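You operate a simulated robot arm through the tools that you are given. There is no shell and no other tool.

You run a simulated robot arm. Do the job below in one go: nothing can be reset, and whatever is moved stays where it is left.

## Task
Clear the sealer bed, switch off and get out the green cloth.
Fine: the bag goes in the teal tray; cloth from the open drawer to the bench top, not on the sealer, after switching off; drawer shut; wait till the lamp is dark.
Where things are to end (x, y in the base frame): green cloth within 60 mm of [970, -340].

Only the result counts: the job must be done as asked and must still hold three seconds after the hand-in. Knocking over, shifting, dropping, spilling or breaking anything else fails it. Flat cloth is picked up by pressing the open fingertips on it (5 to 10 N) and closing them slowly along it; thin cloth reads only 2 to 8 mm in the jaws.

## Robot
A 6-joint arm with a two-finger gripper, fixed in place. Base frame: the origin is on the floor under the middle of its stand, x ahead of it, y to its left, z up; the work surface is at about z = 860. Readings come in mm, degrees, newtons and seconds.
It reaches about 1417 mm from its shoulder. Its first joint turns from -166.0 to 166.0 degrees. Payload 3.43 kg.
The TCP is the grasp point between the finger pads, 20 mm short of the fingertips. In the tool frame z runs along the fingers and y along their closing line. The gripper opens to 190 mm; its body begins 248 mm behind the TCP.
Orientation is told as [roll, pitch, yaw] about the base's x, y, z axes, in that order, counted from this pose: with the fingers straight down and closing along the base's y, the tool's x points along the base's -x, its y along +y and its z along -z.

## Interface
- The arm moves only by the tool arm_command. Its argument "motion" is a list of rows, each a list of 7 numbers: the shift along the base's x, y, z in mm, then the turn, a rotation vector about the base's x, y, z in degrees, then the finger opening in mm, from 0 to 190. In form: [[x, y, z, wx, wy, wz, grip], ...]. A call has 1 to 20 rows; each row shifts and turns the commanded pose from where the row before left it. Rows are played at 5 a second. More than 50 mm and 8.6 degrees between two rows, or a gripper value outside its range, and nothing of the call is played. Where a pose cannot be reached the arm comes as near as it can. A force on the tool above 40 N (or 10 N above the force at the start of the call, whichever is more), or a blocked arm, ends the call early, and 0.2 s more pass. The fingers move at their own pace (about 153 mm/s each) and stop on an object; they squeeze with about 38 N. The grip force told is the motor's: it shows also when the fingers shut on nothing. Time passes only in rows, and 0.2 s behind the last, so rows that do not move let the fingers close. It gives the time, the measured TCP pose, the force on the tool (base axes), the opening and the grip force at its end, in the units of the frame above (readings bear some noise), with the torque about the TCP (base axes, N m) and any sound that the robot's microphone picked up.
- Cameras (640 x 400 px; columns grow to the right, rows downward): "scene" is fixed at [219.9, 498.8, 1667.2]; the picture's right is [-0.38, -0.92, 0.00], its down [-0.70, 0.29, -0.66] and it looks along [0.61, -0.25, -0.75] (base axes); focal length 246 px, centre (320, 200). "wrist" rides on the gripper at [70, -8, -288] in the tool frame; the picture's right is [0.12, 0.99, 0.00], its down [-0.96, 0.12, -0.25] and it looks along [-0.24, 0.03, 0.97] (tool axes); focal length 261 px, centre (320, 200). There is no depth. A picture from a camera that has moved, and an enlarged one, comes with that camera's place and axes in the base frame and with its lens.
- grab_frame(camera): a new picture of that camera. It takes no simulated time.
- move_column(by): moves the trunk up (or, below 0, down) by that many mm; the arm rides with it, the base frame stays. It gives what a move gives, with no picture.
- enlarge(camera, box): a new picture of the part [left, top, right, bottom] of that camera's present view, enlarged. It takes no simulated time.
- hand_in(): hands the job in; it is judged then, once.

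Places have to be worked out from the pictures, the camera data and where the tool is seen. Open the gripper and draw the arm clear of the work before you hand the job in, unless the task says otherwise.

The tools are called after "Call:" as a command line: name --pt "numbers of a row" for each row, then --argument value for the rest, lists and objects as JSON in quotes. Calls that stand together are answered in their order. arm_command: Moves the arm, as the interface text tells. Its arguments: {"type":"object","properties":{"motion":{"type":"array","items":{"type":"array","items":{"type":"number"}}}},"required":["motion"]} The other tools are called the same way: move_column (by) moves the trunk up or down; grab_frame (camera) takes a picture; enlarge (camera, box) takes an enlarged picture of a part of a camera's view; hand_in () hands the job in.

At the start:

```text
t: 0.0
ee_pos: [675.4, -297.0, 1229.8]
tool_rot: [0.0, 0.0, 0.0]
wrist_force: [0.0, -0.7, -0.2]
torque: [0.0, -0.01, -0.01]
width: 190.0
gripper_force: 0.0
trunk travel left (down, up): [-325.0, 115.0]
```

scene: 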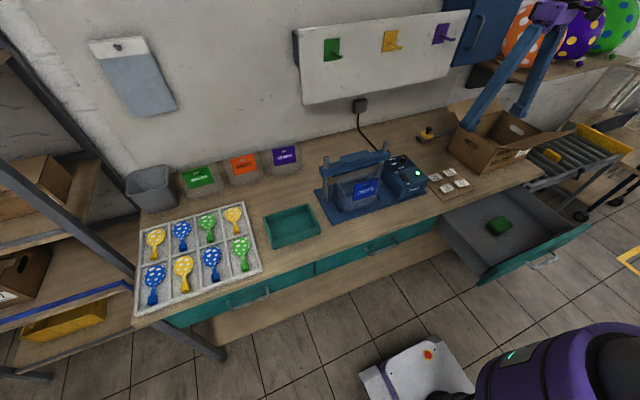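
wrist: 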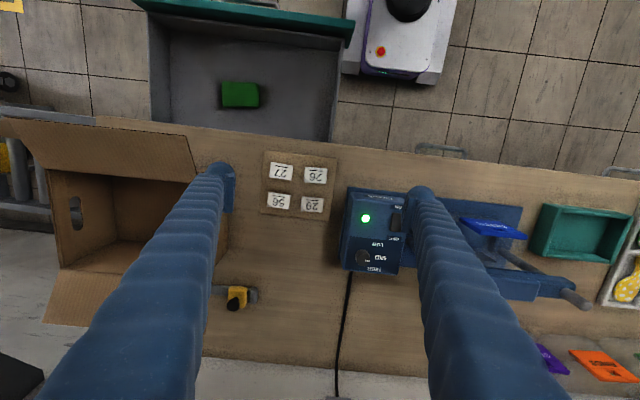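

I start by looking closer at the sealer, the drawer and the tray before moving anything.

Call:
enlarge --camera "scene" --box '[250, 130, 450, 255]'

Call:
enlarge --camera "wrist" --box '[320, 160, 640, 360]'

Call:
enlarge --camera "scene" --box '[410, 110, 640, 300]'

Call:
enlarge --camera "wrist" --box '[120, 0, 440, 200]'

```text
3.20 times, centred on (350, 192) of scene
camera zoom: at [219.9, 498.8, 1667.2], right [-0.38, -0.92, 0.0], down [-0.7, 0.29, -0.66], along [0.61, -0.25, -0.75], focal length 788 px, centre (224, 224)
```

zoom: 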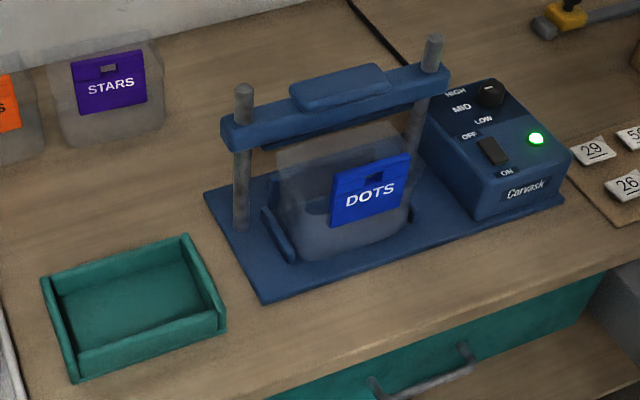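

```text
2.00 times, centred on (480, 260) of wrist
camera zoom: at [604.0, -306.3, 1516.9], right [-0.12, 0.99, 0.0], down [0.96, 0.12, 0.25], along [0.24, 0.03, -0.97], focal length 521 px, centre (0, 80)
```

zoom: 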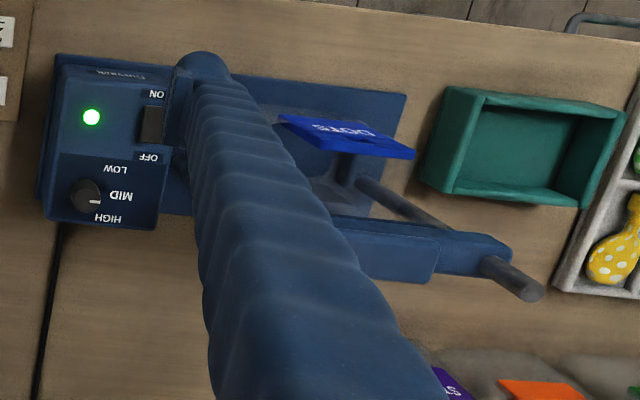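

```text
2.11 times, centred on (525, 205) of scene
camera zoom: at [219.9, 498.8, 1667.2], right [-0.38, -0.92, 0.0], down [-0.7, 0.29, -0.66], along [0.61, -0.25, -0.75], focal length 519 px, centre (-112, 190)
```

zoom: 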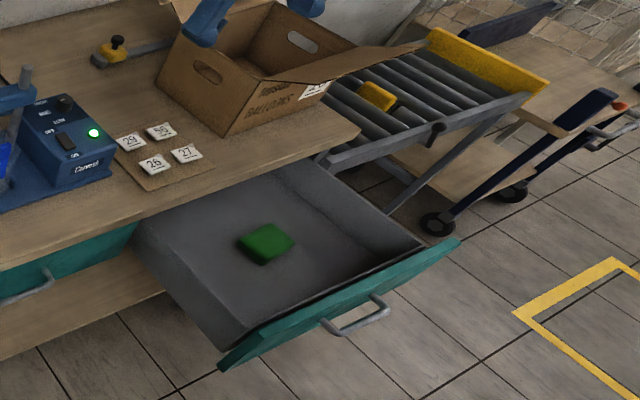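

```text
2.00 times, centred on (280, 100) of wrist
camera zoom: at [604.0, -306.3, 1516.9], right [-0.12, 0.99, 0.0], down [0.96, 0.12, 0.25], along [0.24, 0.03, -0.97], focal length 521 px, centre (400, 400)
```

zoom: 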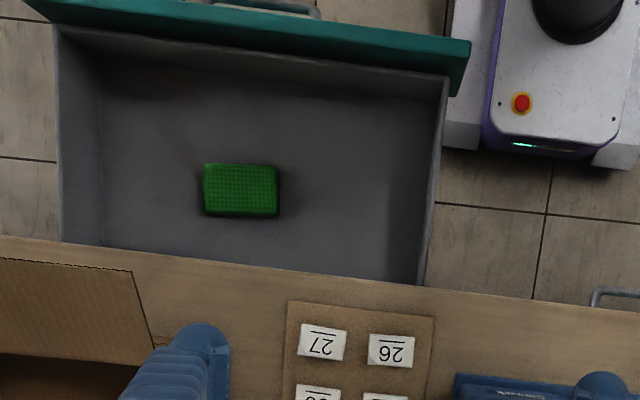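

The sealer plate comes out at about x 734–936, y -230–231, with posts 240 mm high, and the tray at about x 716–844, y 292–484. I zoom further on the bag and its card in both cameras to triangulate it.

Call:
enlarge --camera "wrist" --box '[420, 190, 620, 315]'

Call:
enlarge --camera "scene" --box '[315, 140, 435, 215]'

Call:
enlarge --camera "scene" --box '[460, 190, 600, 290]'

```text
3.20 times, centred on (520, 252) of wrist
camera zoom: at [604.0, -306.3, 1516.9], right [-0.12, 0.99, 0.0], down [0.96, 0.12, 0.25], along [0.24, 0.03, -0.97], focal length 834 px, centre (-320, 32)
```

zoom: 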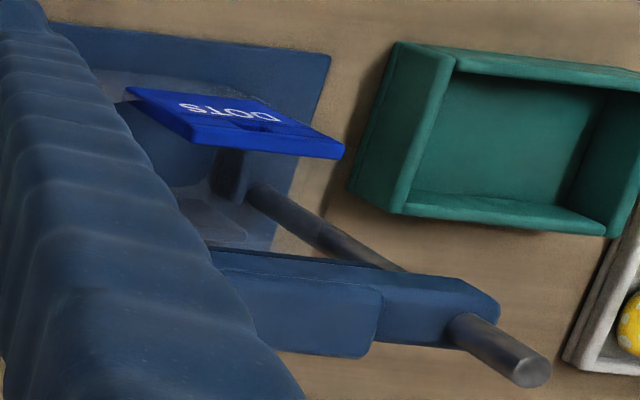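

```text
5.33 times, centred on (375, 178) of scene
camera zoom: at [219.9, 498.8, 1667.2], right [-0.38, -0.92, 0.0], down [-0.7, 0.29, -0.66], along [0.61, -0.25, -0.75], focal length 1314 px, centre (27, 320)
```

zoom: 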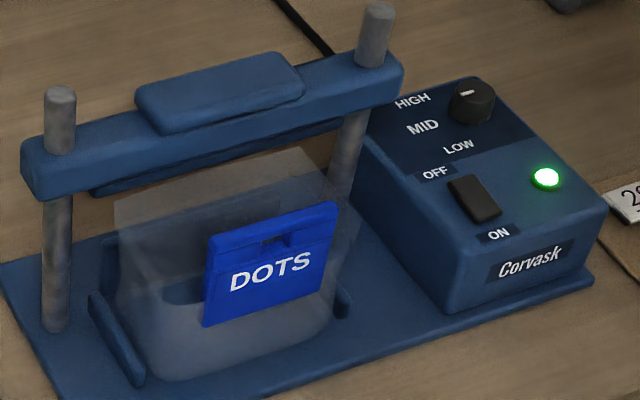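

```text
4.00 times, centred on (530, 240) of scene
camera zoom: at [219.9, 498.8, 1667.2], right [-0.38, -0.92, 0.0], down [-0.7, 0.29, -0.66], along [0.61, -0.25, -0.75], focal length 986 px, centre (-520, 40)
```

zoom: 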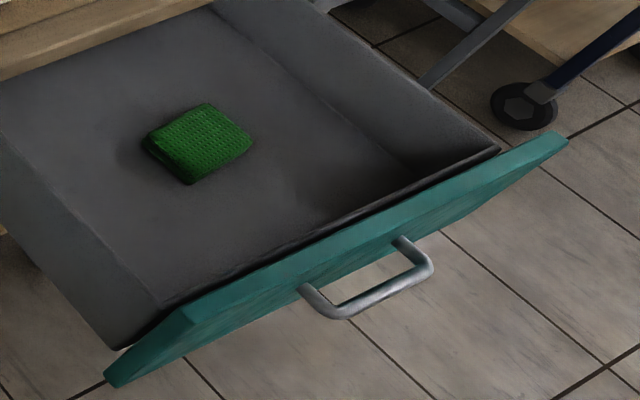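

The card stands upright at about x 760, y 34–135, z 933–1019 on the front of the clear bag. I swing the gripper around to look at the bag from the front, staying well clear of the bench.

Call:
arm_command --pt "-12.8 42.4 0 0 -4.4 0 190" --pt "-12.8 42.4 0 0 -4.4 0 190" --pt "-12.8 42.4 0 0 -4.4 0 190" --pt "-12.8 42.4 0 0 -4.4 0 190" --pt "-12.8 42.4 0 0 -4.4 0 190" --pt "-12.8 42.4 0 0 -4.4 0 190" --pt "-12.8 42.4 0 0 -4.4 0 190" --pt "-12.8 42.4 0 0 -4.4 0 190" --pt "-12.8 42.4 0 0 -4.8 0 190" --pt "0 0 -45 0 0 0 190" --pt "0 0 -45 0 0 0 190" --pt "0 0 -40 0 0 0 190" --pt "0 0 0 0 0 0 190"

Call:
grab_frame --camera "wrist"

Call:
grab_frame --camera "scene"

```text
t: 3.0
ee_pos: [614.3, 6.5, 1130.7]
tool_rot: [-6.6, -32.8, -5.9]
wrist_force: [-0.3, -0.3, -0.3]
torque: [0.01, 0.07, 0.0]
width: 189.9
gripper_force: 0.0
out of reach, approached as far as the arm can: row 8, 9, 10, 11, 12
trunk travel left (down, up): [-325.0, 115.0]
stopped in row 13: the arm was blocked; the commanded pose is now the measured one
```

```text
taken
camera wrist: at [402.9, 53.0, 1334.1], right [0.06, 0.99, -0.16], down [0.7, 0.07, 0.72], along [0.72, -0.16, -0.68], focal length 261 px, centre (320, 200)
```

wrist: 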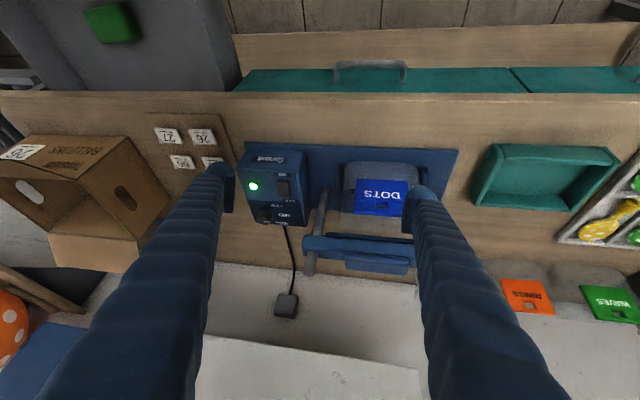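

```text
taken
```

scene: 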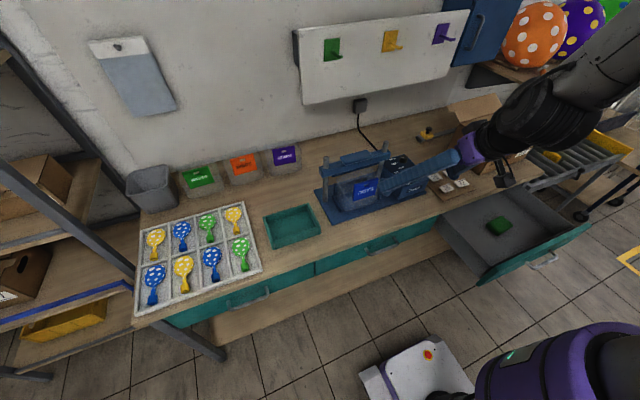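

The tilted pose ran out of reach and is as near as the arm got. I enlarge this view of the bag first, then turn back to fingers-down.

Call:
enlarge --camera "wrist" --box '[230, 130, 470, 280]'

Call:
enlarge --camera "scene" --box '[300, 0, 640, 212]'

```text
2.67 times, centred on (350, 205) of wrist
camera zoom: at [402.9, 53.0, 1334.1], right [0.06, 0.99, -0.16], down [0.7, 0.07, 0.72], along [0.72, -0.16, -0.68], focal length 695 px, centre (240, 187)
```

zoom: 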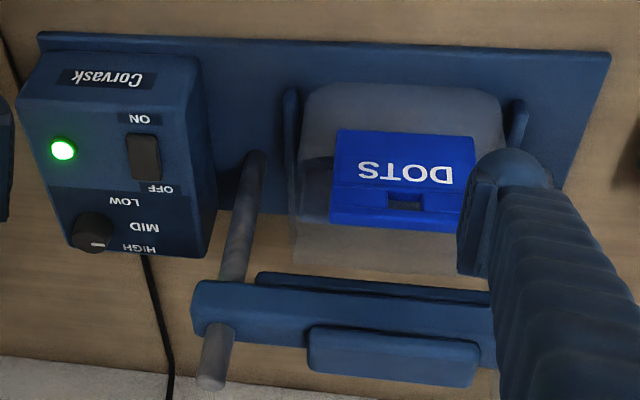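

```text
1.88 times, centred on (470, 106) of scene
camera zoom: at [219.9, 498.8, 1667.2], right [-0.38, -0.92, 0.0], down [-0.7, 0.29, -0.66], along [0.61, -0.25, -0.75], focal length 464 px, centre (38, 377)
```

zoom: 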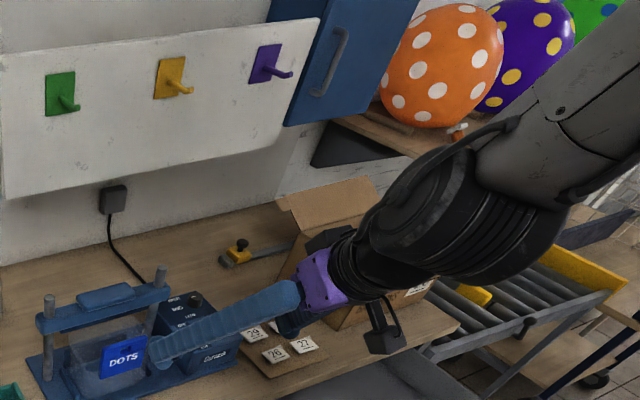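

The bag stands on the bed between two low guides, about y 9–168, its mouth leaning back under the raised bar (bar front about x 832, underside about z 1037). I raise and turn back to fingers-down above the front of the bag to look from above.

Call:
arm_command --pt "15 16 28 1.62 6.48 1.52 190" --pt "15 16 28 1.62 6.48 1.52 190" --pt "15 16 28 1.62 6.48 1.52 190" --pt "15 16 28 1.62 6.48 1.52 190" --pt "15 16 28 1.62 6.48 1.52 190" --pt "0 0 0 0 0 0 190"

Call:
grab_frame --camera "wrist"

Call:
grab_frame --camera "scene"

```text
t: 4.4
ee_pos: [681.5, 64.0, 1258.2]
tool_rot: [-2.5, -2.7, -0.9]
wrist_force: [-0.9, 0.1, 0.2]
torque: [-0.21, -0.13, 0.0]
width: 189.9
gripper_force: 0.2
out of reach, approached as far as the arm can: row 1, 2
trunk travel left (down, up): [-325.0, 115.0]
```

```text
taken
camera wrist: at [596.4, 68.6, 1542.0], right [-0.1, 0.99, -0.05], down [0.95, 0.11, 0.29], along [0.29, -0.01, -0.96], focal length 261 px, centre (320, 200)
```

wrist: 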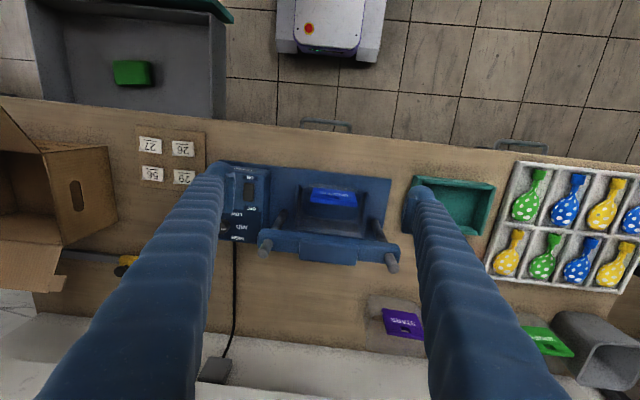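

```text
taken
```

scene: 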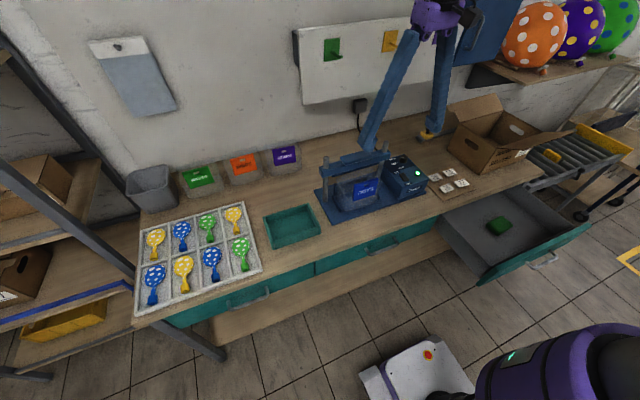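

The arm is fingers-down again at (681, 64, 1258). I zoom on the bag from this near-overhead view.

Call:
enlarge --camera "wrist" --box '[210, 150, 410, 275]'

Call:
enlarge --camera "wrist" --box '[20, 0, 260, 150]'

```text
3.20 times, centred on (310, 212) of wrist
camera zoom: at [596.4, 68.6, 1542.0], right [-0.1, 0.99, -0.05], down [0.95, 0.11, 0.29], along [0.29, -0.01, -0.96], focal length 834 px, centre (352, 160)
```

zoom: 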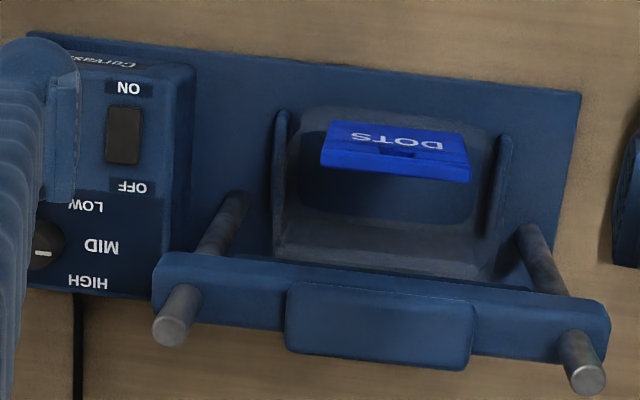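

```text
2.67 times, centred on (140, 75) of wrist
camera zoom: at [596.4, 68.6, 1542.0], right [-0.1, 0.99, -0.05], down [0.95, 0.11, 0.29], along [0.29, -0.01, -0.96], focal length 695 px, centre (800, 533)
```

zoom: 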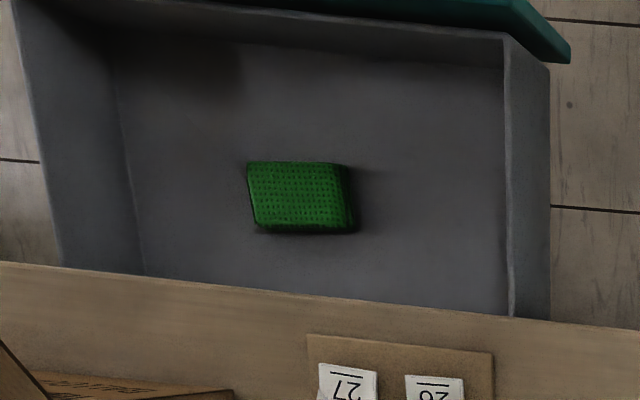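

From above the guides sit at about y 5 and 180 (top near z 900), so the bag is between them with its centre near y 88. I hold still a moment to read the settled pose before lining up.

Call:
arm_command --pt "0 0 0 0 0 0 190" --pt "0 0 0 0 0 0 190"

```text
t: 5.0
ee_pos: [684.0, 63.5, 1256.1]
tool_rot: [-2.1, -2.7, -0.9]
wrist_force: [0.3, 0.4, -0.4]
torque: [-0.03, 0.07, 0.02]
width: 190.1
gripper_force: 0.0
trunk travel left (down, up): [-325.0, 115.0]
```

Settled at (684, 63.5, 1256) with a couple of degrees of tilt. I correct the tilt and move above the bag at x 785, y 88.

Call:
arm_command --pt "25 6 -9 0.5 0.7 0.2 190" --pt "25 6 -9 0.5 0.7 0.2 190" --pt "25 6 -9 0.5 0.7 0.2 190" --pt "26 6.5 -9 0.6 0.6 0.3 190" --pt "0 0 0 0 0 0 190" --pt "0 0 0 0 0 0 190"

Call:
grab_frame --camera "wrist"

Call:
enlarge --camera "scene" --box '[250, 0, 490, 240]'

```text
t: 6.4
ee_pos: [784.0, 87.2, 1220.1]
tool_rot: [-0.2, 0.0, 0.0]
wrist_force: [0.4, -0.3, -0.6]
torque: [0.03, 0.0, 0.02]
width: 190.0
gripper_force: 0.1
trunk travel left (down, up): [-325.0, 115.0]
```

```text
taken
camera wrist: at [713.5, 80.1, 1506.7], right [-0.12, 0.99, 0.0], down [0.96, 0.11, 0.25], along [0.25, 0.03, -0.97], focal length 261 px, centre (320, 200)
```

wrist: 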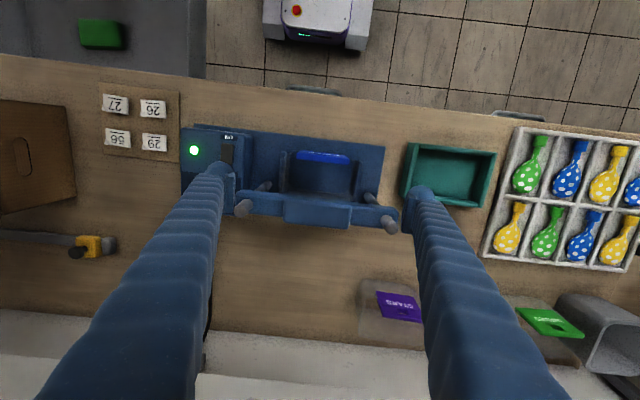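

```text
1.67 times, centred on (370, 120) of scene
camera zoom: at [219.9, 498.8, 1667.2], right [-0.38, -0.92, 0.0], down [-0.7, 0.29, -0.66], along [0.61, -0.25, -0.75], focal length 411 px, centre (237, 333)
```

zoom: 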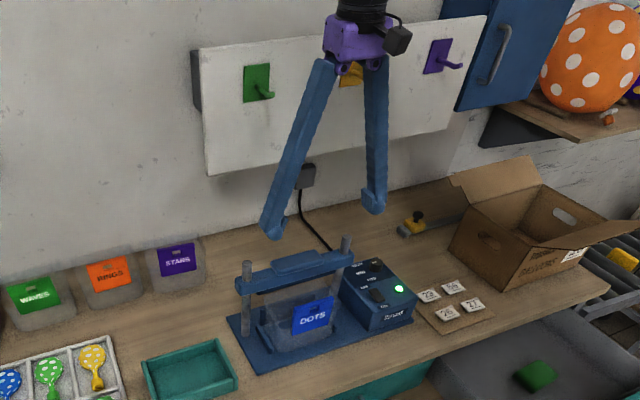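

Now straight over the bag. I zoom in to read the bag's outline and the bar's clearance.

Call:
enlarge --camera "wrist" --box '[220, 115, 420, 240]'

Call:
enlarge --camera "wrist" --box '[380, 120, 540, 220]'

```text
3.20 times, centred on (320, 178) of wrist
camera zoom: at [713.5, 80.1, 1506.7], right [-0.12, 0.99, 0.0], down [0.96, 0.11, 0.25], along [0.25, 0.03, -0.97], focal length 834 px, centre (320, 272)
```

zoom: 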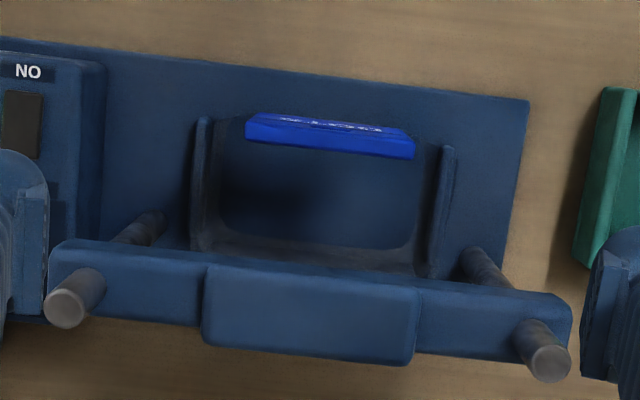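

```text
4.00 times, centred on (460, 170) of wrist
camera zoom: at [713.5, 80.1, 1506.7], right [-0.12, 0.99, 0.0], down [0.96, 0.11, 0.25], along [0.25, 0.03, -0.97], focal length 1043 px, centre (-240, 320)
```

zoom: 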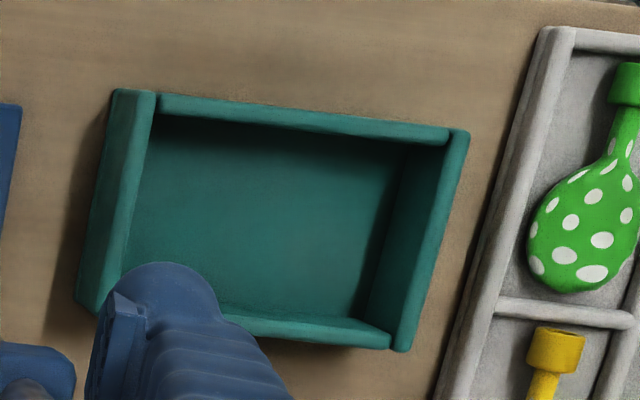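

Measured with the wrist camera, guides are at y 3 and 180 and the card is centred near y 92, so I centre on y 92. I descend part way, fingers open, staying in front of the bar.

Call:
arm_command --pt "1 4.8 -40 0 0 0 190" --pt "0 0 -40 0 0 0 190" --pt "0 0 -40 0 0 0 190" --pt "0 0 -40 0 0 0 190" --pt "0 0 0 0 0 0 190" --pt "0 0 0 0 0 0 190"

Call:
grab_frame --camera "wrist"

Call:
enlarge --camera "scene" --box '[290, 90, 450, 220]'

```text
t: 7.8
ee_pos: [784.5, 89.7, 1061.6]
tool_rot: [-0.2, 0.0, -0.2]
wrist_force: [-0.6, 0.5, 0.5]
torque: [0.0, 0.01, -0.01]
width: 189.8
gripper_force: 0.0
trunk travel left (down, up): [-325.0, 115.0]
```

```text
taken
camera wrist: at [713.6, 81.1, 1349.0], right [-0.12, 0.99, 0.0], down [0.96, 0.11, 0.25], along [0.25, 0.03, -0.97], focal length 261 px, centre (320, 200)
```

wrist: 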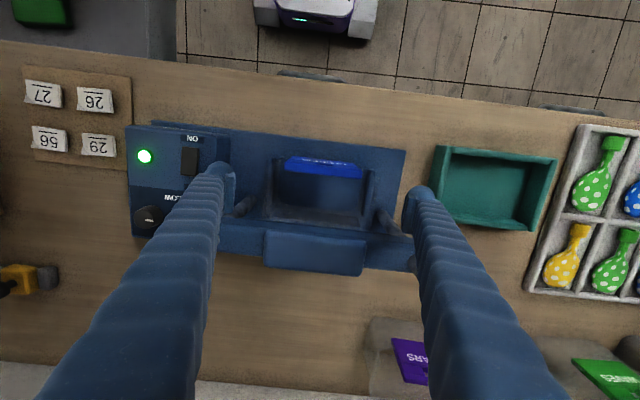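

```text
3.08 times, centred on (370, 155) of scene
camera zoom: at [219.9, 498.8, 1667.2], right [-0.38, -0.92, 0.0], down [-0.7, 0.29, -0.66], along [0.61, -0.25, -0.75], focal length 758 px, centre (166, 338)
```

zoom: 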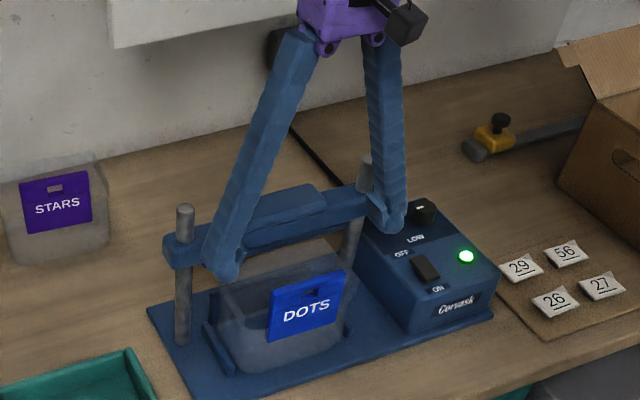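

Tips are at about z 1040, just above the card. I look closely at the clearance between the fingers, the bag sides and the control box.

Call:
enlarge --camera "wrist" --box '[200, 120, 440, 270]'

```text
2.67 times, centred on (320, 195) of wrist
camera zoom: at [713.6, 81.1, 1349.0], right [-0.12, 0.99, 0.0], down [0.96, 0.11, 0.25], along [0.25, 0.03, -0.97], focal length 695 px, centre (320, 213)
```

zoom: 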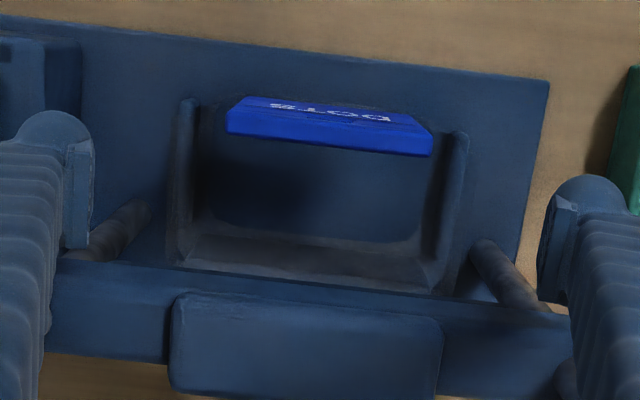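

The bag centre reads y ≈ 92, so I nudge +2.3 mm in y and descend to TCP z 955 (tips above the guides), ready to close across the bag.

Call:
arm_command --pt "0.5 2.3 -30 0 0 0 190" --pt "0 0 -30 0 0 0 190" --pt "0 0 -25 0 0 0 190" --pt "0 0 -21 0 0 0 190" --pt "0 0 0 0 0 0 190" --pt "0 0 0 0 0 0 190"

Call:
grab_frame --camera "wrist"

Call:
enlarge --camera "scene" --box '[290, 90, 450, 220]'

```text
t: 9.2
ee_pos: [786.5, 96.3, 955.5]
tool_rot: [-0.2, 0.0, -0.1]
wrist_force: [0.2, -0.1, -0.9]
torque: [-0.02, 0.02, -0.01]
width: 190.0
gripper_force: 0.1
trunk travel left (down, up): [-325.0, 115.0]
```

```text
taken
camera wrist: at [715.8, 88.4, 1241.7], right [-0.12, 0.99, 0.0], down [0.96, 0.11, 0.25], along [0.25, 0.03, -0.97], focal length 261 px, centre (320, 200)
```

wrist: 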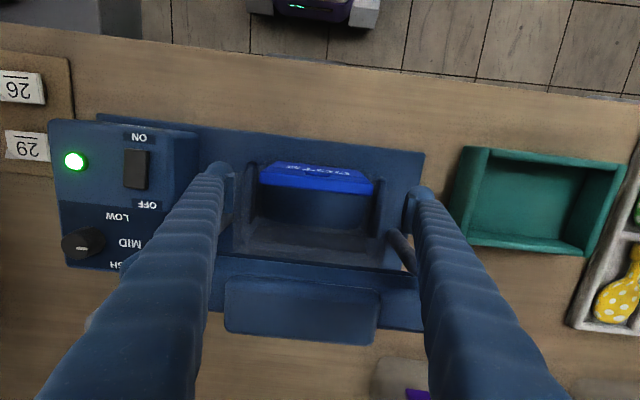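

```text
3.08 times, centred on (370, 155) of scene
camera zoom: at [219.9, 498.8, 1667.2], right [-0.38, -0.92, 0.0], down [-0.7, 0.29, -0.66], along [0.61, -0.25, -0.75], focal length 758 px, centre (166, 338)
```

zoom: 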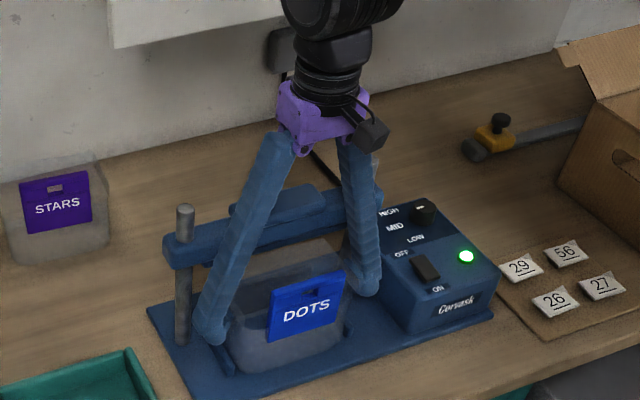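

Fingers straddle the bag at z 955; the y reading of 96.3 is a little off, so I hold still, re-read, and zoom on the gaps.

Call:
arm_command --pt "0 0 0 0 0 0 190" --pt "0 0 0 0 0 0 190"

Call:
enlarge --camera "wrist" --box '[200, 130, 440, 280]'

```text
t: 9.8
ee_pos: [787.2, 96.2, 954.4]
tool_rot: [-0.2, -0.1, -0.1]
wrist_force: [0.6, 0.0, 0.2]
torque: [0.01, 0.02, -0.03]
width: 190.1
gripper_force: 0.1
trunk travel left (down, up): [-325.0, 115.0]
```

```text
2.67 times, centred on (320, 205) of wrist
camera zoom: at [715.6, 88.4, 1241.9], right [-0.12, 0.99, 0.0], down [0.96, 0.11, 0.25], along [0.25, 0.03, -0.97], focal length 695 px, centre (320, 187)
```

zoom: 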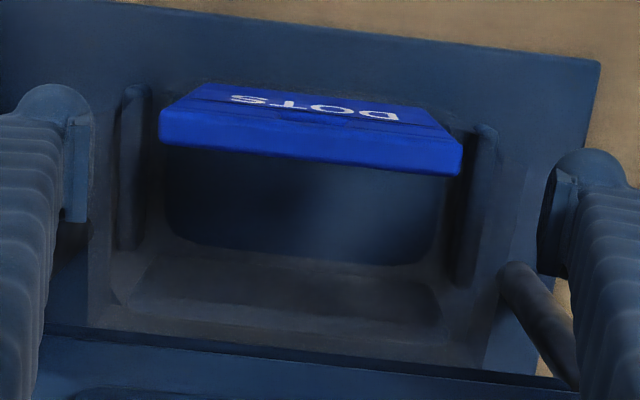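

The bag centre is at y ≈ 91.5 while the TCP reads 96.2, so I shift -4.5 mm in y and then close the fingers in small steps.

Call:
arm_command --pt "0 -4.5 0 0 0 0 190" --pt "0 0 0 0 0 0 190" --pt "0 0 0 0 0 0 185" --pt "0 0 0 0 0 0 180" --pt "0 0 0 0 0 0 175" --pt "0 0 0 0 0 0 171" --pt "0 0 0 0 0 0 168" --pt "0 0 0 0 0 0 165"

Call:
enlarge --camera "wrist" --box '[200, 130, 440, 280]'

Call:
enlarge --camera "scene" --box '[310, 130, 430, 220]'

```text
t: 11.6
ee_pos: [785.2, 93.2, 954.0]
tool_rot: [-0.2, 0.0, -0.2]
wrist_force: [-0.3, 0.2, 0.4]
torque: [0.01, 0.02, -0.02]
width: 165.1
gripper_force: 0.1
trunk travel left (down, up): [-325.0, 115.0]
```

```text
2.67 times, centred on (320, 205) of wrist
camera zoom: at [714.5, 84.5, 1241.3], right [-0.12, 0.99, 0.0], down [0.96, 0.11, 0.25], along [0.25, 0.03, -0.97], focal length 695 px, centre (320, 187)
```

zoom: 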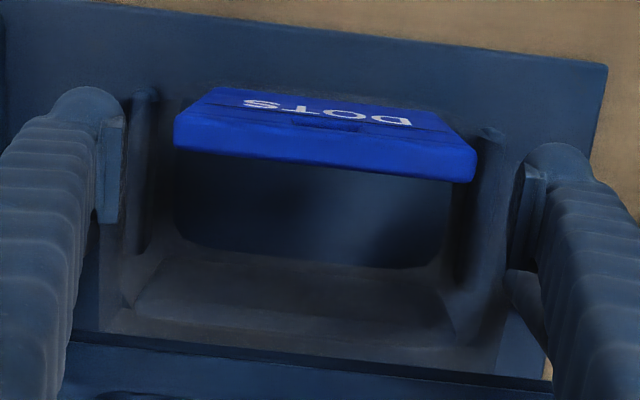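

```text
4.44 times, centred on (370, 175) of scene
camera zoom: at [219.9, 498.8, 1667.2], right [-0.38, -0.92, 0.0], down [-0.7, 0.29, -0.66], along [0.61, -0.25, -0.75], focal length 1095 px, centre (98, 311)
```

zoom: 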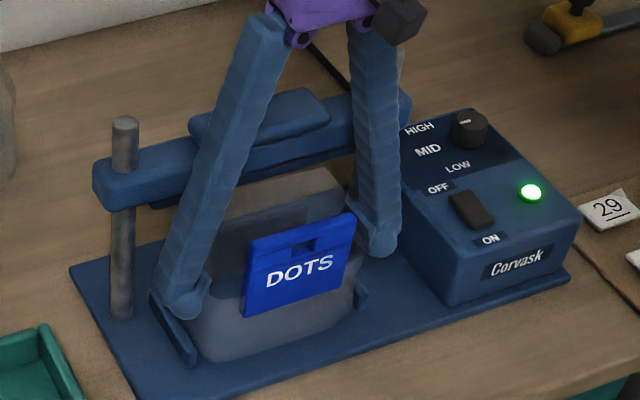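

No contact yet at 165 mm and the bag sits centred between the pads. I continue closing slowly.

Call:
arm_command --pt "0 0 0 0 0 0 162" --pt "0 0 0 0 0 0 159" --pt "0 0 0 0 0 0 156" --pt "0 0 0 0 0 0 153" --pt "0 0 0 0 0 0 150" --pt "0 0 0 0 0 0 150"

Call:
enlarge --camera "wrist" --box '[200, 130, 440, 280]'

```text
t: 13.0
ee_pos: [785.9, 92.8, 955.3]
tool_rot: [-0.2, 0.0, 0.0]
wrist_force: [0.2, -0.1, 2.1]
torque: [-0.01, 0.01, -0.06]
width: 158.5
gripper_force: 38.0
trunk travel left (down, up): [-325.0, 115.0]
```

```text
2.67 times, centred on (320, 205) of wrist
camera zoom: at [714.4, 84.5, 1241.4], right [-0.12, 0.99, 0.0], down [0.96, 0.11, 0.25], along [0.25, 0.03, -0.97], focal length 695 px, centre (320, 187)
```

zoom: 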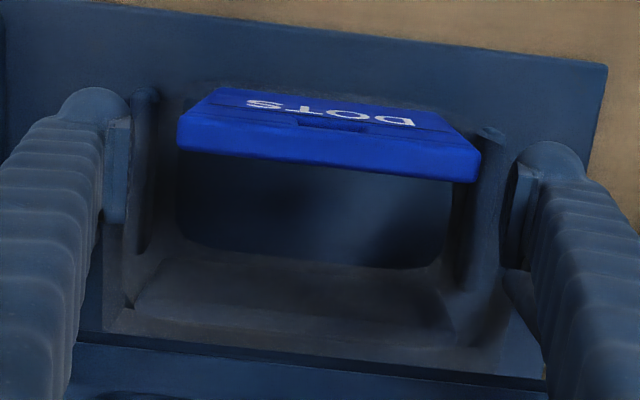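

The fingers stopped on the bag at 158.5 mm with 38 N. I lift it 15 mm, keeping below the bar, then draw it out toward the robot before raising it.

Call:
arm_command --pt "0 0 5 0 0 0 150" --pt "0 0 10 0 0 0 150" --pt "0 0 0 0 0 0 150"

Call:
enlarge --camera "scene" --box '[310, 130, 430, 220]'

```text
t: 13.8
ee_pos: [784.0, 92.2, 968.2]
tool_rot: [-0.2, 0.0, -0.2]
wrist_force: [-0.2, 0.3, 0.9]
torque: [0.01, 0.03, -0.02]
width: 158.6
gripper_force: 37.9
trunk travel left (down, up): [-325.0, 115.0]
```

```text
4.44 times, centred on (370, 175) of scene
camera zoom: at [219.9, 498.8, 1667.2], right [-0.38, -0.92, 0.0], down [-0.7, 0.29, -0.66], along [0.61, -0.25, -0.75], focal length 1095 px, centre (98, 311)
```

zoom: 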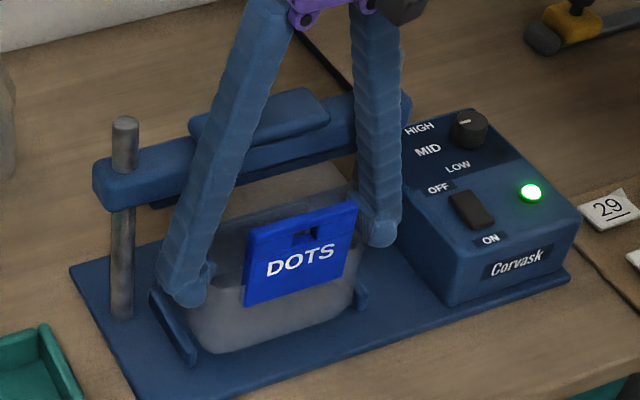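

The bag came up cleanly. I draw it 105 mm toward the robot to clear the bar, then raise it.

Call:
arm_command --pt "-15 0 2 0 0 0 150" --pt "-22.5 0 0 0 0 0 150" --pt "-22.5 0 0 0 0 0 150" --pt "-22.5 0 0 0 0 0 150" --pt "-22.5 0 0 0 0 0 150" --pt "0 0 20 0 0 0 150" --pt "0 0 25 0 0 0 150" --pt "0 0 25 0 0 0 150" --pt "0 0 25 0 0 0 150" --pt "0 0 0 0 0 0 150"

Call:
grab_frame --camera "scene"

Call:
grab_frame --camera "wrist"

```text
t: 16.0
ee_pos: [681.9, 92.6, 1066.5]
tool_rot: [-0.2, 0.0, 0.0]
wrist_force: [0.0, -0.7, 0.1]
torque: [0.03, 0.01, 0.05]
width: 158.5
gripper_force: 38.2
trunk travel left (down, up): [-325.0, 115.0]
```

```text
taken
```

scene: 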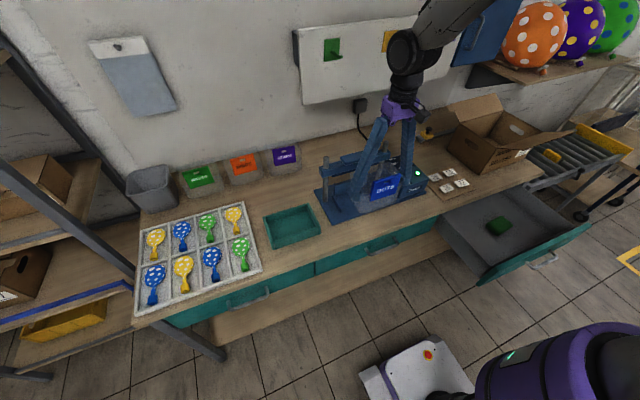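

```text
taken
camera wrist: at [611.0, 85.2, 1353.3], right [-0.12, 0.99, 0.0], down [0.96, 0.11, 0.25], along [0.25, 0.03, -0.97], focal length 261 px, centre (320, 200)
```

wrist: 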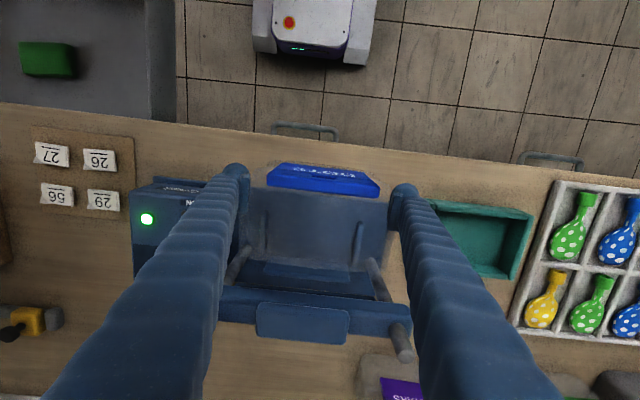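

The bag is out and held. I zoom on it in the gripper and on the tray to plan the placement.

Call:
enlarge --camera "wrist" --box '[220, 140, 420, 300]'

Call:
enlarge --camera "scene" --box '[330, 130, 450, 230]'

Call:
enlarge --camera "scene" --box '[250, 195, 330, 255]'

```text
2.50 times, centred on (320, 220) of wrist
camera zoom: at [611.0, 85.2, 1353.3], right [-0.12, 0.99, 0.0], down [0.96, 0.11, 0.25], along [0.25, 0.03, -0.97], focal length 652 px, centre (320, 150)
```

zoom: 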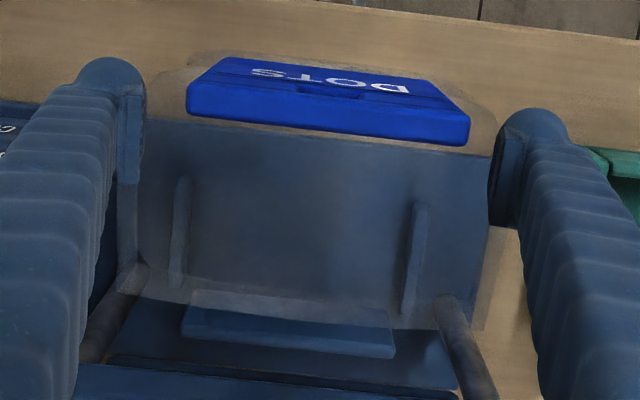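

```text
4.00 times, centred on (390, 180) of scene
camera zoom: at [219.9, 498.8, 1667.2], right [-0.38, -0.92, 0.0], down [-0.7, 0.29, -0.66], along [0.61, -0.25, -0.75], focal length 986 px, centre (40, 280)
```

zoom: 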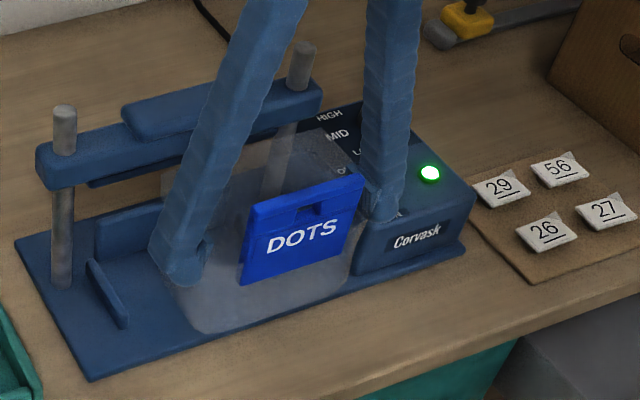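

```text
6.67 times, centred on (290, 225) of scene
camera zoom: at [219.9, 498.8, 1667.2], right [-0.38, -0.92, 0.0], down [-0.7, 0.29, -0.66], along [0.61, -0.25, -0.75], focal length 1642 px, centre (520, 33)
```

zoom: 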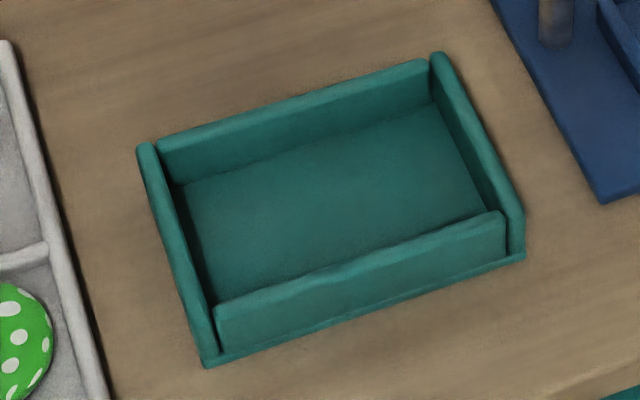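

The bag is about 158 mm wide and the tray about 190 mm outside, so placement needs a few mm accuracy. I carry it over toward the tray at height and look again.

Call:
arm_command --pt "0 20 0 0 0 0 150" --pt "3 34 0 0 0 0 150" --pt "3 34 0 0 0 0 150" --pt "3 34 0 0 0 0 150" --pt "3 34 0 0 0 0 150" --pt "3 34 0 0 0 0 150" --pt "3 34 0 0 0 0 150" --pt "3 34 0 0 0 0 150" --pt "3 20 0 0 0 0 150" --pt "2 14 0 0 0 0 150" --pt "0 0 0 0 0 0 150" --pt "0 0 0 0 0 0 150"

Call:
grab_frame --camera "wrist"

Call:
grab_frame --camera "scene"

```text
t: 18.6
ee_pos: [706.7, 382.4, 1067.3]
tool_rot: [-0.2, 0.0, -0.1]
wrist_force: [0.7, 0.0, -0.7]
torque: [0.06, -0.02, -0.01]
width: 158.6
gripper_force: 37.7
trunk travel left (down, up): [-325.0, 115.0]
```

```text
taken
camera wrist: at [635.5, 375.1, 1354.9], right [-0.12, 0.99, 0.0], down [0.96, 0.11, 0.25], along [0.25, 0.03, -0.97], focal length 261 px, centre (320, 200)
```

wrist: 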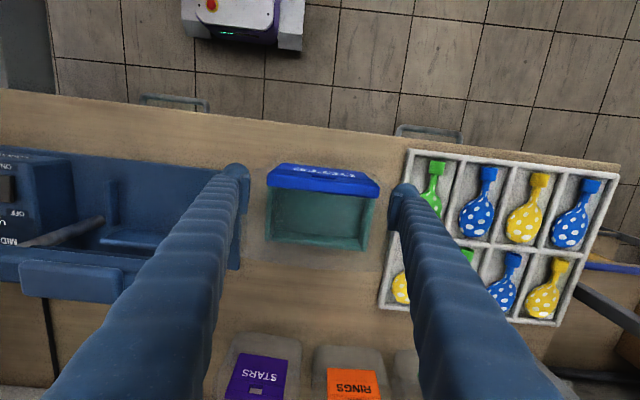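

```text
taken
```

scene: 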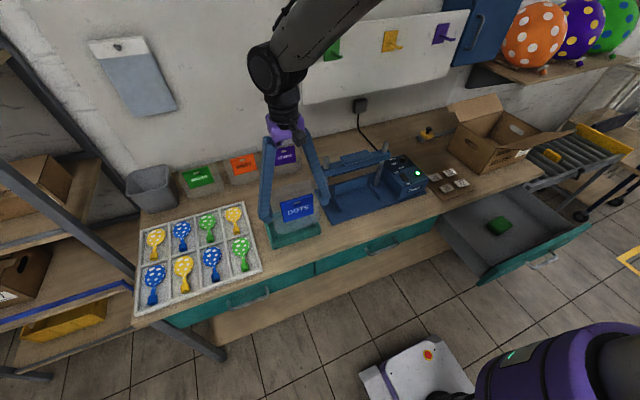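

Call:
enlarge --camera "wrist" --box '[230, 145, 420, 270]'

Call:
enlarge --camera "scene" --box '[240, 150, 360, 255]'

```text
3.20 times, centred on (325, 208) of wrist
camera zoom: at [635.5, 375.1, 1354.9], right [-0.12, 0.99, 0.0], down [0.96, 0.11, 0.25], along [0.25, 0.03, -0.97], focal length 834 px, centre (304, 176)
```

zoom: 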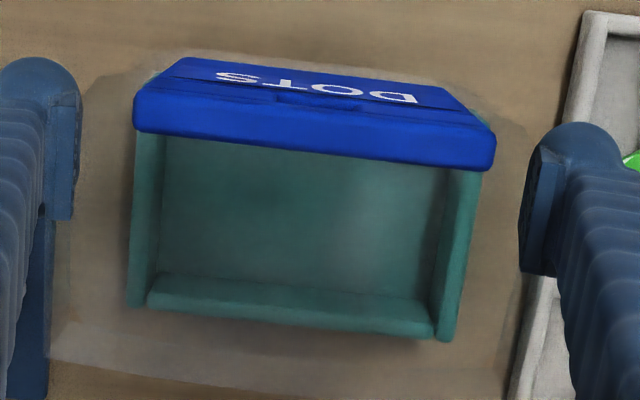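

```text
3.81 times, centred on (300, 202) of scene
camera zoom: at [219.9, 498.8, 1667.2], right [-0.38, -0.92, 0.0], down [-0.7, 0.29, -0.66], along [0.61, -0.25, -0.75], focal length 939 px, centre (396, 190)
```

zoom: 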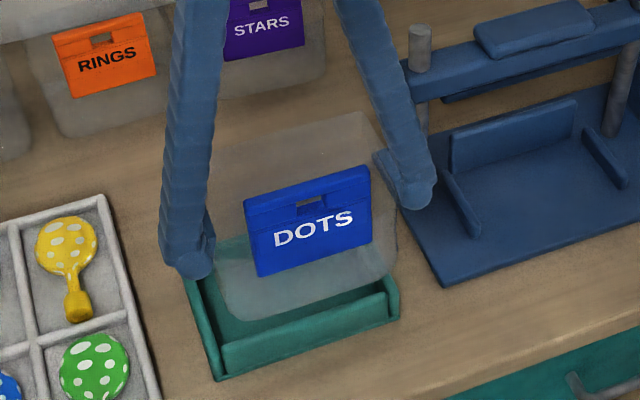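

In this frame the tray's rim spans about y 297–481 and back rim x ≈ 843, so its centre is near (777, 389); the bag's foot centre lies ~20 mm ahead of the TCP. I move to (760, 389) and lower part way, then check.

Call:
arm_command --pt "18 2 0 0 0 0 150" --pt "18 2 0 0 0 0 150" --pt "17.5 2.5 0 0 0 0 150" --pt "0 0 -20 0 0 0 150" --pt "0 0 -20 0 0 0 150" --pt "0 0 -15 0 0 0 150" --pt "0 0 0 0 0 0 150" --pt "0 0 0 0 0 0 150"

Call:
enlarge --camera "wrist" --box '[230, 125, 430, 285]'

Call:
enlarge --camera "scene" --box '[240, 150, 360, 255]'

```text
t: 20.4
ee_pos: [759.0, 388.3, 1010.8]
tool_rot: [-0.2, 0.0, -0.1]
wrist_force: [-0.1, -0.6, -0.7]
torque: [0.04, 0.02, -0.01]
width: 158.6
gripper_force: 37.8
trunk travel left (down, up): [-325.0, 115.0]
```

```text
2.50 times, centred on (330, 205) of wrist
camera zoom: at [687.2, 380.7, 1297.8], right [-0.12, 0.99, 0.0], down [0.96, 0.11, 0.25], along [0.25, 0.03, -0.97], focal length 652 px, centre (295, 188)
```

zoom: 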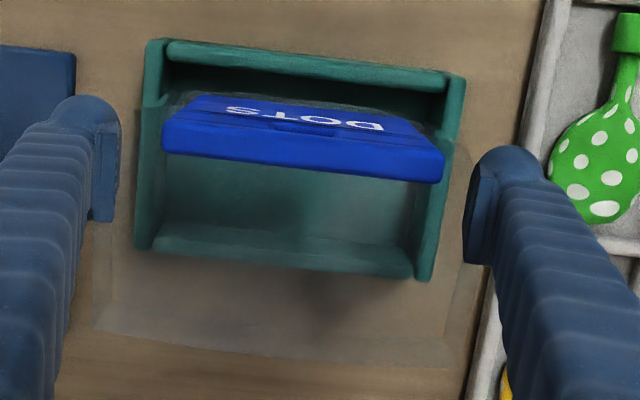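

```text
3.81 times, centred on (300, 202) of scene
camera zoom: at [219.9, 498.8, 1667.2], right [-0.38, -0.92, 0.0], down [-0.7, 0.29, -0.66], along [0.61, -0.25, -0.75], focal length 939 px, centre (396, 190)
```

zoom: 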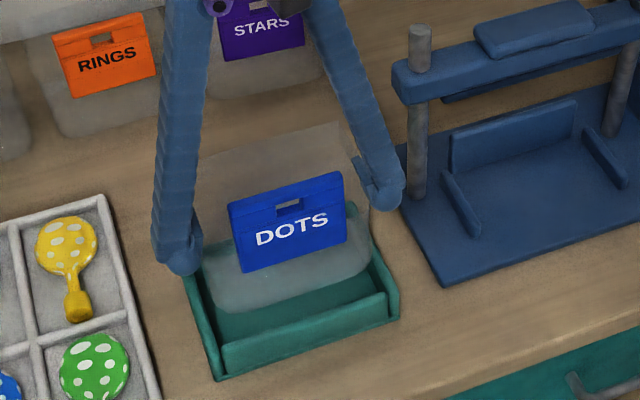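

Refined tray rim is x 707–840, y 295–488 (centre 773, 391), so I shift -5 mm in x and +3 mm in y, and lower to about 10 mm above the floor.

Call:
arm_command --pt "-5 3 0 0 0 0 150" --pt "0 0 0 0 0 0 150" --pt "0 0 -15 0 0 0 150" --pt "0 0 -12 0 0 0 150" --pt "0 0 -10 0 0 0 150" --pt "0 0 -6 0 0 0 150" --pt "0 0 -4 0 0 0 150" --pt "0 0 0 0 0 0 150" --pt "0 0 0 0 0 0 150"

Call:
enlarge --camera "wrist" --box '[230, 125, 430, 285]'

Call:
enlarge --camera "scene" --box '[240, 150, 360, 255]'

```text
t: 22.4
ee_pos: [753.8, 392.7, 965.9]
tool_rot: [-0.2, 0.0, 0.0]
wrist_force: [-0.4, -0.1, -0.1]
torque: [-0.04, -0.01, -0.03]
width: 158.3
gripper_force: 38.0
trunk travel left (down, up): [-325.0, 115.0]
```

```text
2.50 times, centred on (330, 205) of wrist
camera zoom: at [683.0, 385.4, 1251.6], right [-0.12, 0.99, 0.0], down [0.96, 0.11, 0.25], along [0.25, 0.03, -0.97], focal length 652 px, centre (295, 188)
```

zoom: 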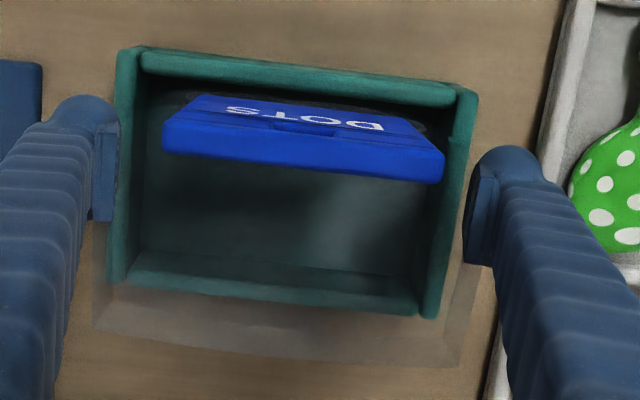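

```text
3.81 times, centred on (300, 202) of scene
camera zoom: at [219.9, 498.8, 1667.2], right [-0.38, -0.92, 0.0], down [-0.7, 0.29, -0.66], along [0.61, -0.25, -0.75], focal length 939 px, centre (396, 190)
```

zoom: 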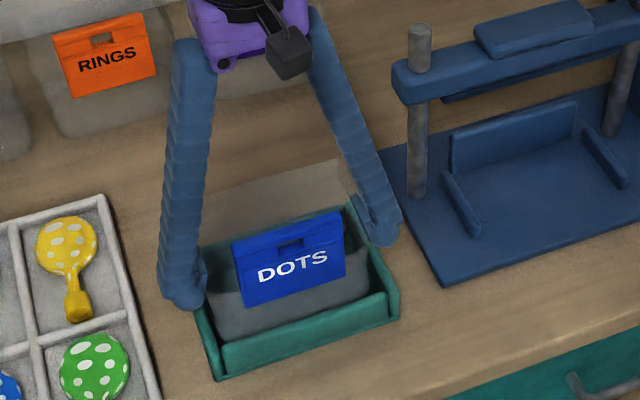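

The bag's bottom is now inside the tray walls with no contact force. I trim -1.5 mm in y and lower in small steps watching for floor contact.

Call:
arm_command --pt "0 -1.5 0 0 0 0 150" --pt "0 0 -3 0 0 0 150" --pt "0 0 -3 0 0 0 150" --pt "0 0 -2 0 0 0 150" --pt "0 0 0 0 0 0 150"

```text
t: 23.6
ee_pos: [753.9, 392.7, 956.5]
tool_rot: [-0.2, 0.0, -0.1]
wrist_force: [0.6, 0.4, -0.3]
torque: [-0.03, 0.01, 0.01]
width: 158.6
gripper_force: 38.0
trunk travel left (down, up): [-325.0, 115.0]
```

No contact at 956.5. I continue down in 1–2 mm steps.

Call:
arm_command --pt "0 0 -1.5 0 0 0 150" --pt "0 0 -1.5 0 0 0 150" --pt "0 0 0 0 0 0 150"

```text
t: 24.4
ee_pos: [754.2, 393.1, 954.9]
tool_rot: [-0.2, 0.0, -0.1]
wrist_force: [0.6, 0.5, -0.1]
torque: [0.01, -0.01, 0.03]
width: 158.5
gripper_force: 37.8
trunk travel left (down, up): [-325.0, 115.0]
```

Still free at 954.9; I keep lowering gently.

Call:
arm_command --pt "0 0 -1.5 0 0 0 150" --pt "0 0 -1.5 0 0 0 150" --pt "0 0 0 0 0 0 150"

Call:
enlarge --camera "scene" --box '[240, 150, 360, 255]'

```text
t: 25.2
ee_pos: [754.5, 392.5, 951.8]
tool_rot: [-0.1, -0.1, -0.1]
wrist_force: [1.2, -0.1, 8.6]
torque: [-0.07, -0.07, -0.03]
width: 158.4
gripper_force: 37.6
trunk travel left (down, up): [-325.0, 115.0]
```

```text
3.81 times, centred on (300, 202) of scene
camera zoom: at [219.9, 498.8, 1667.2], right [-0.38, -0.92, 0.0], down [-0.7, 0.29, -0.66], along [0.61, -0.25, -0.75], focal length 939 px, centre (396, 190)
```

zoom: 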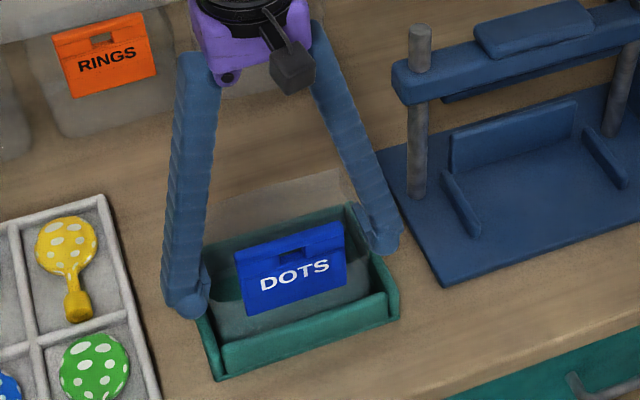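

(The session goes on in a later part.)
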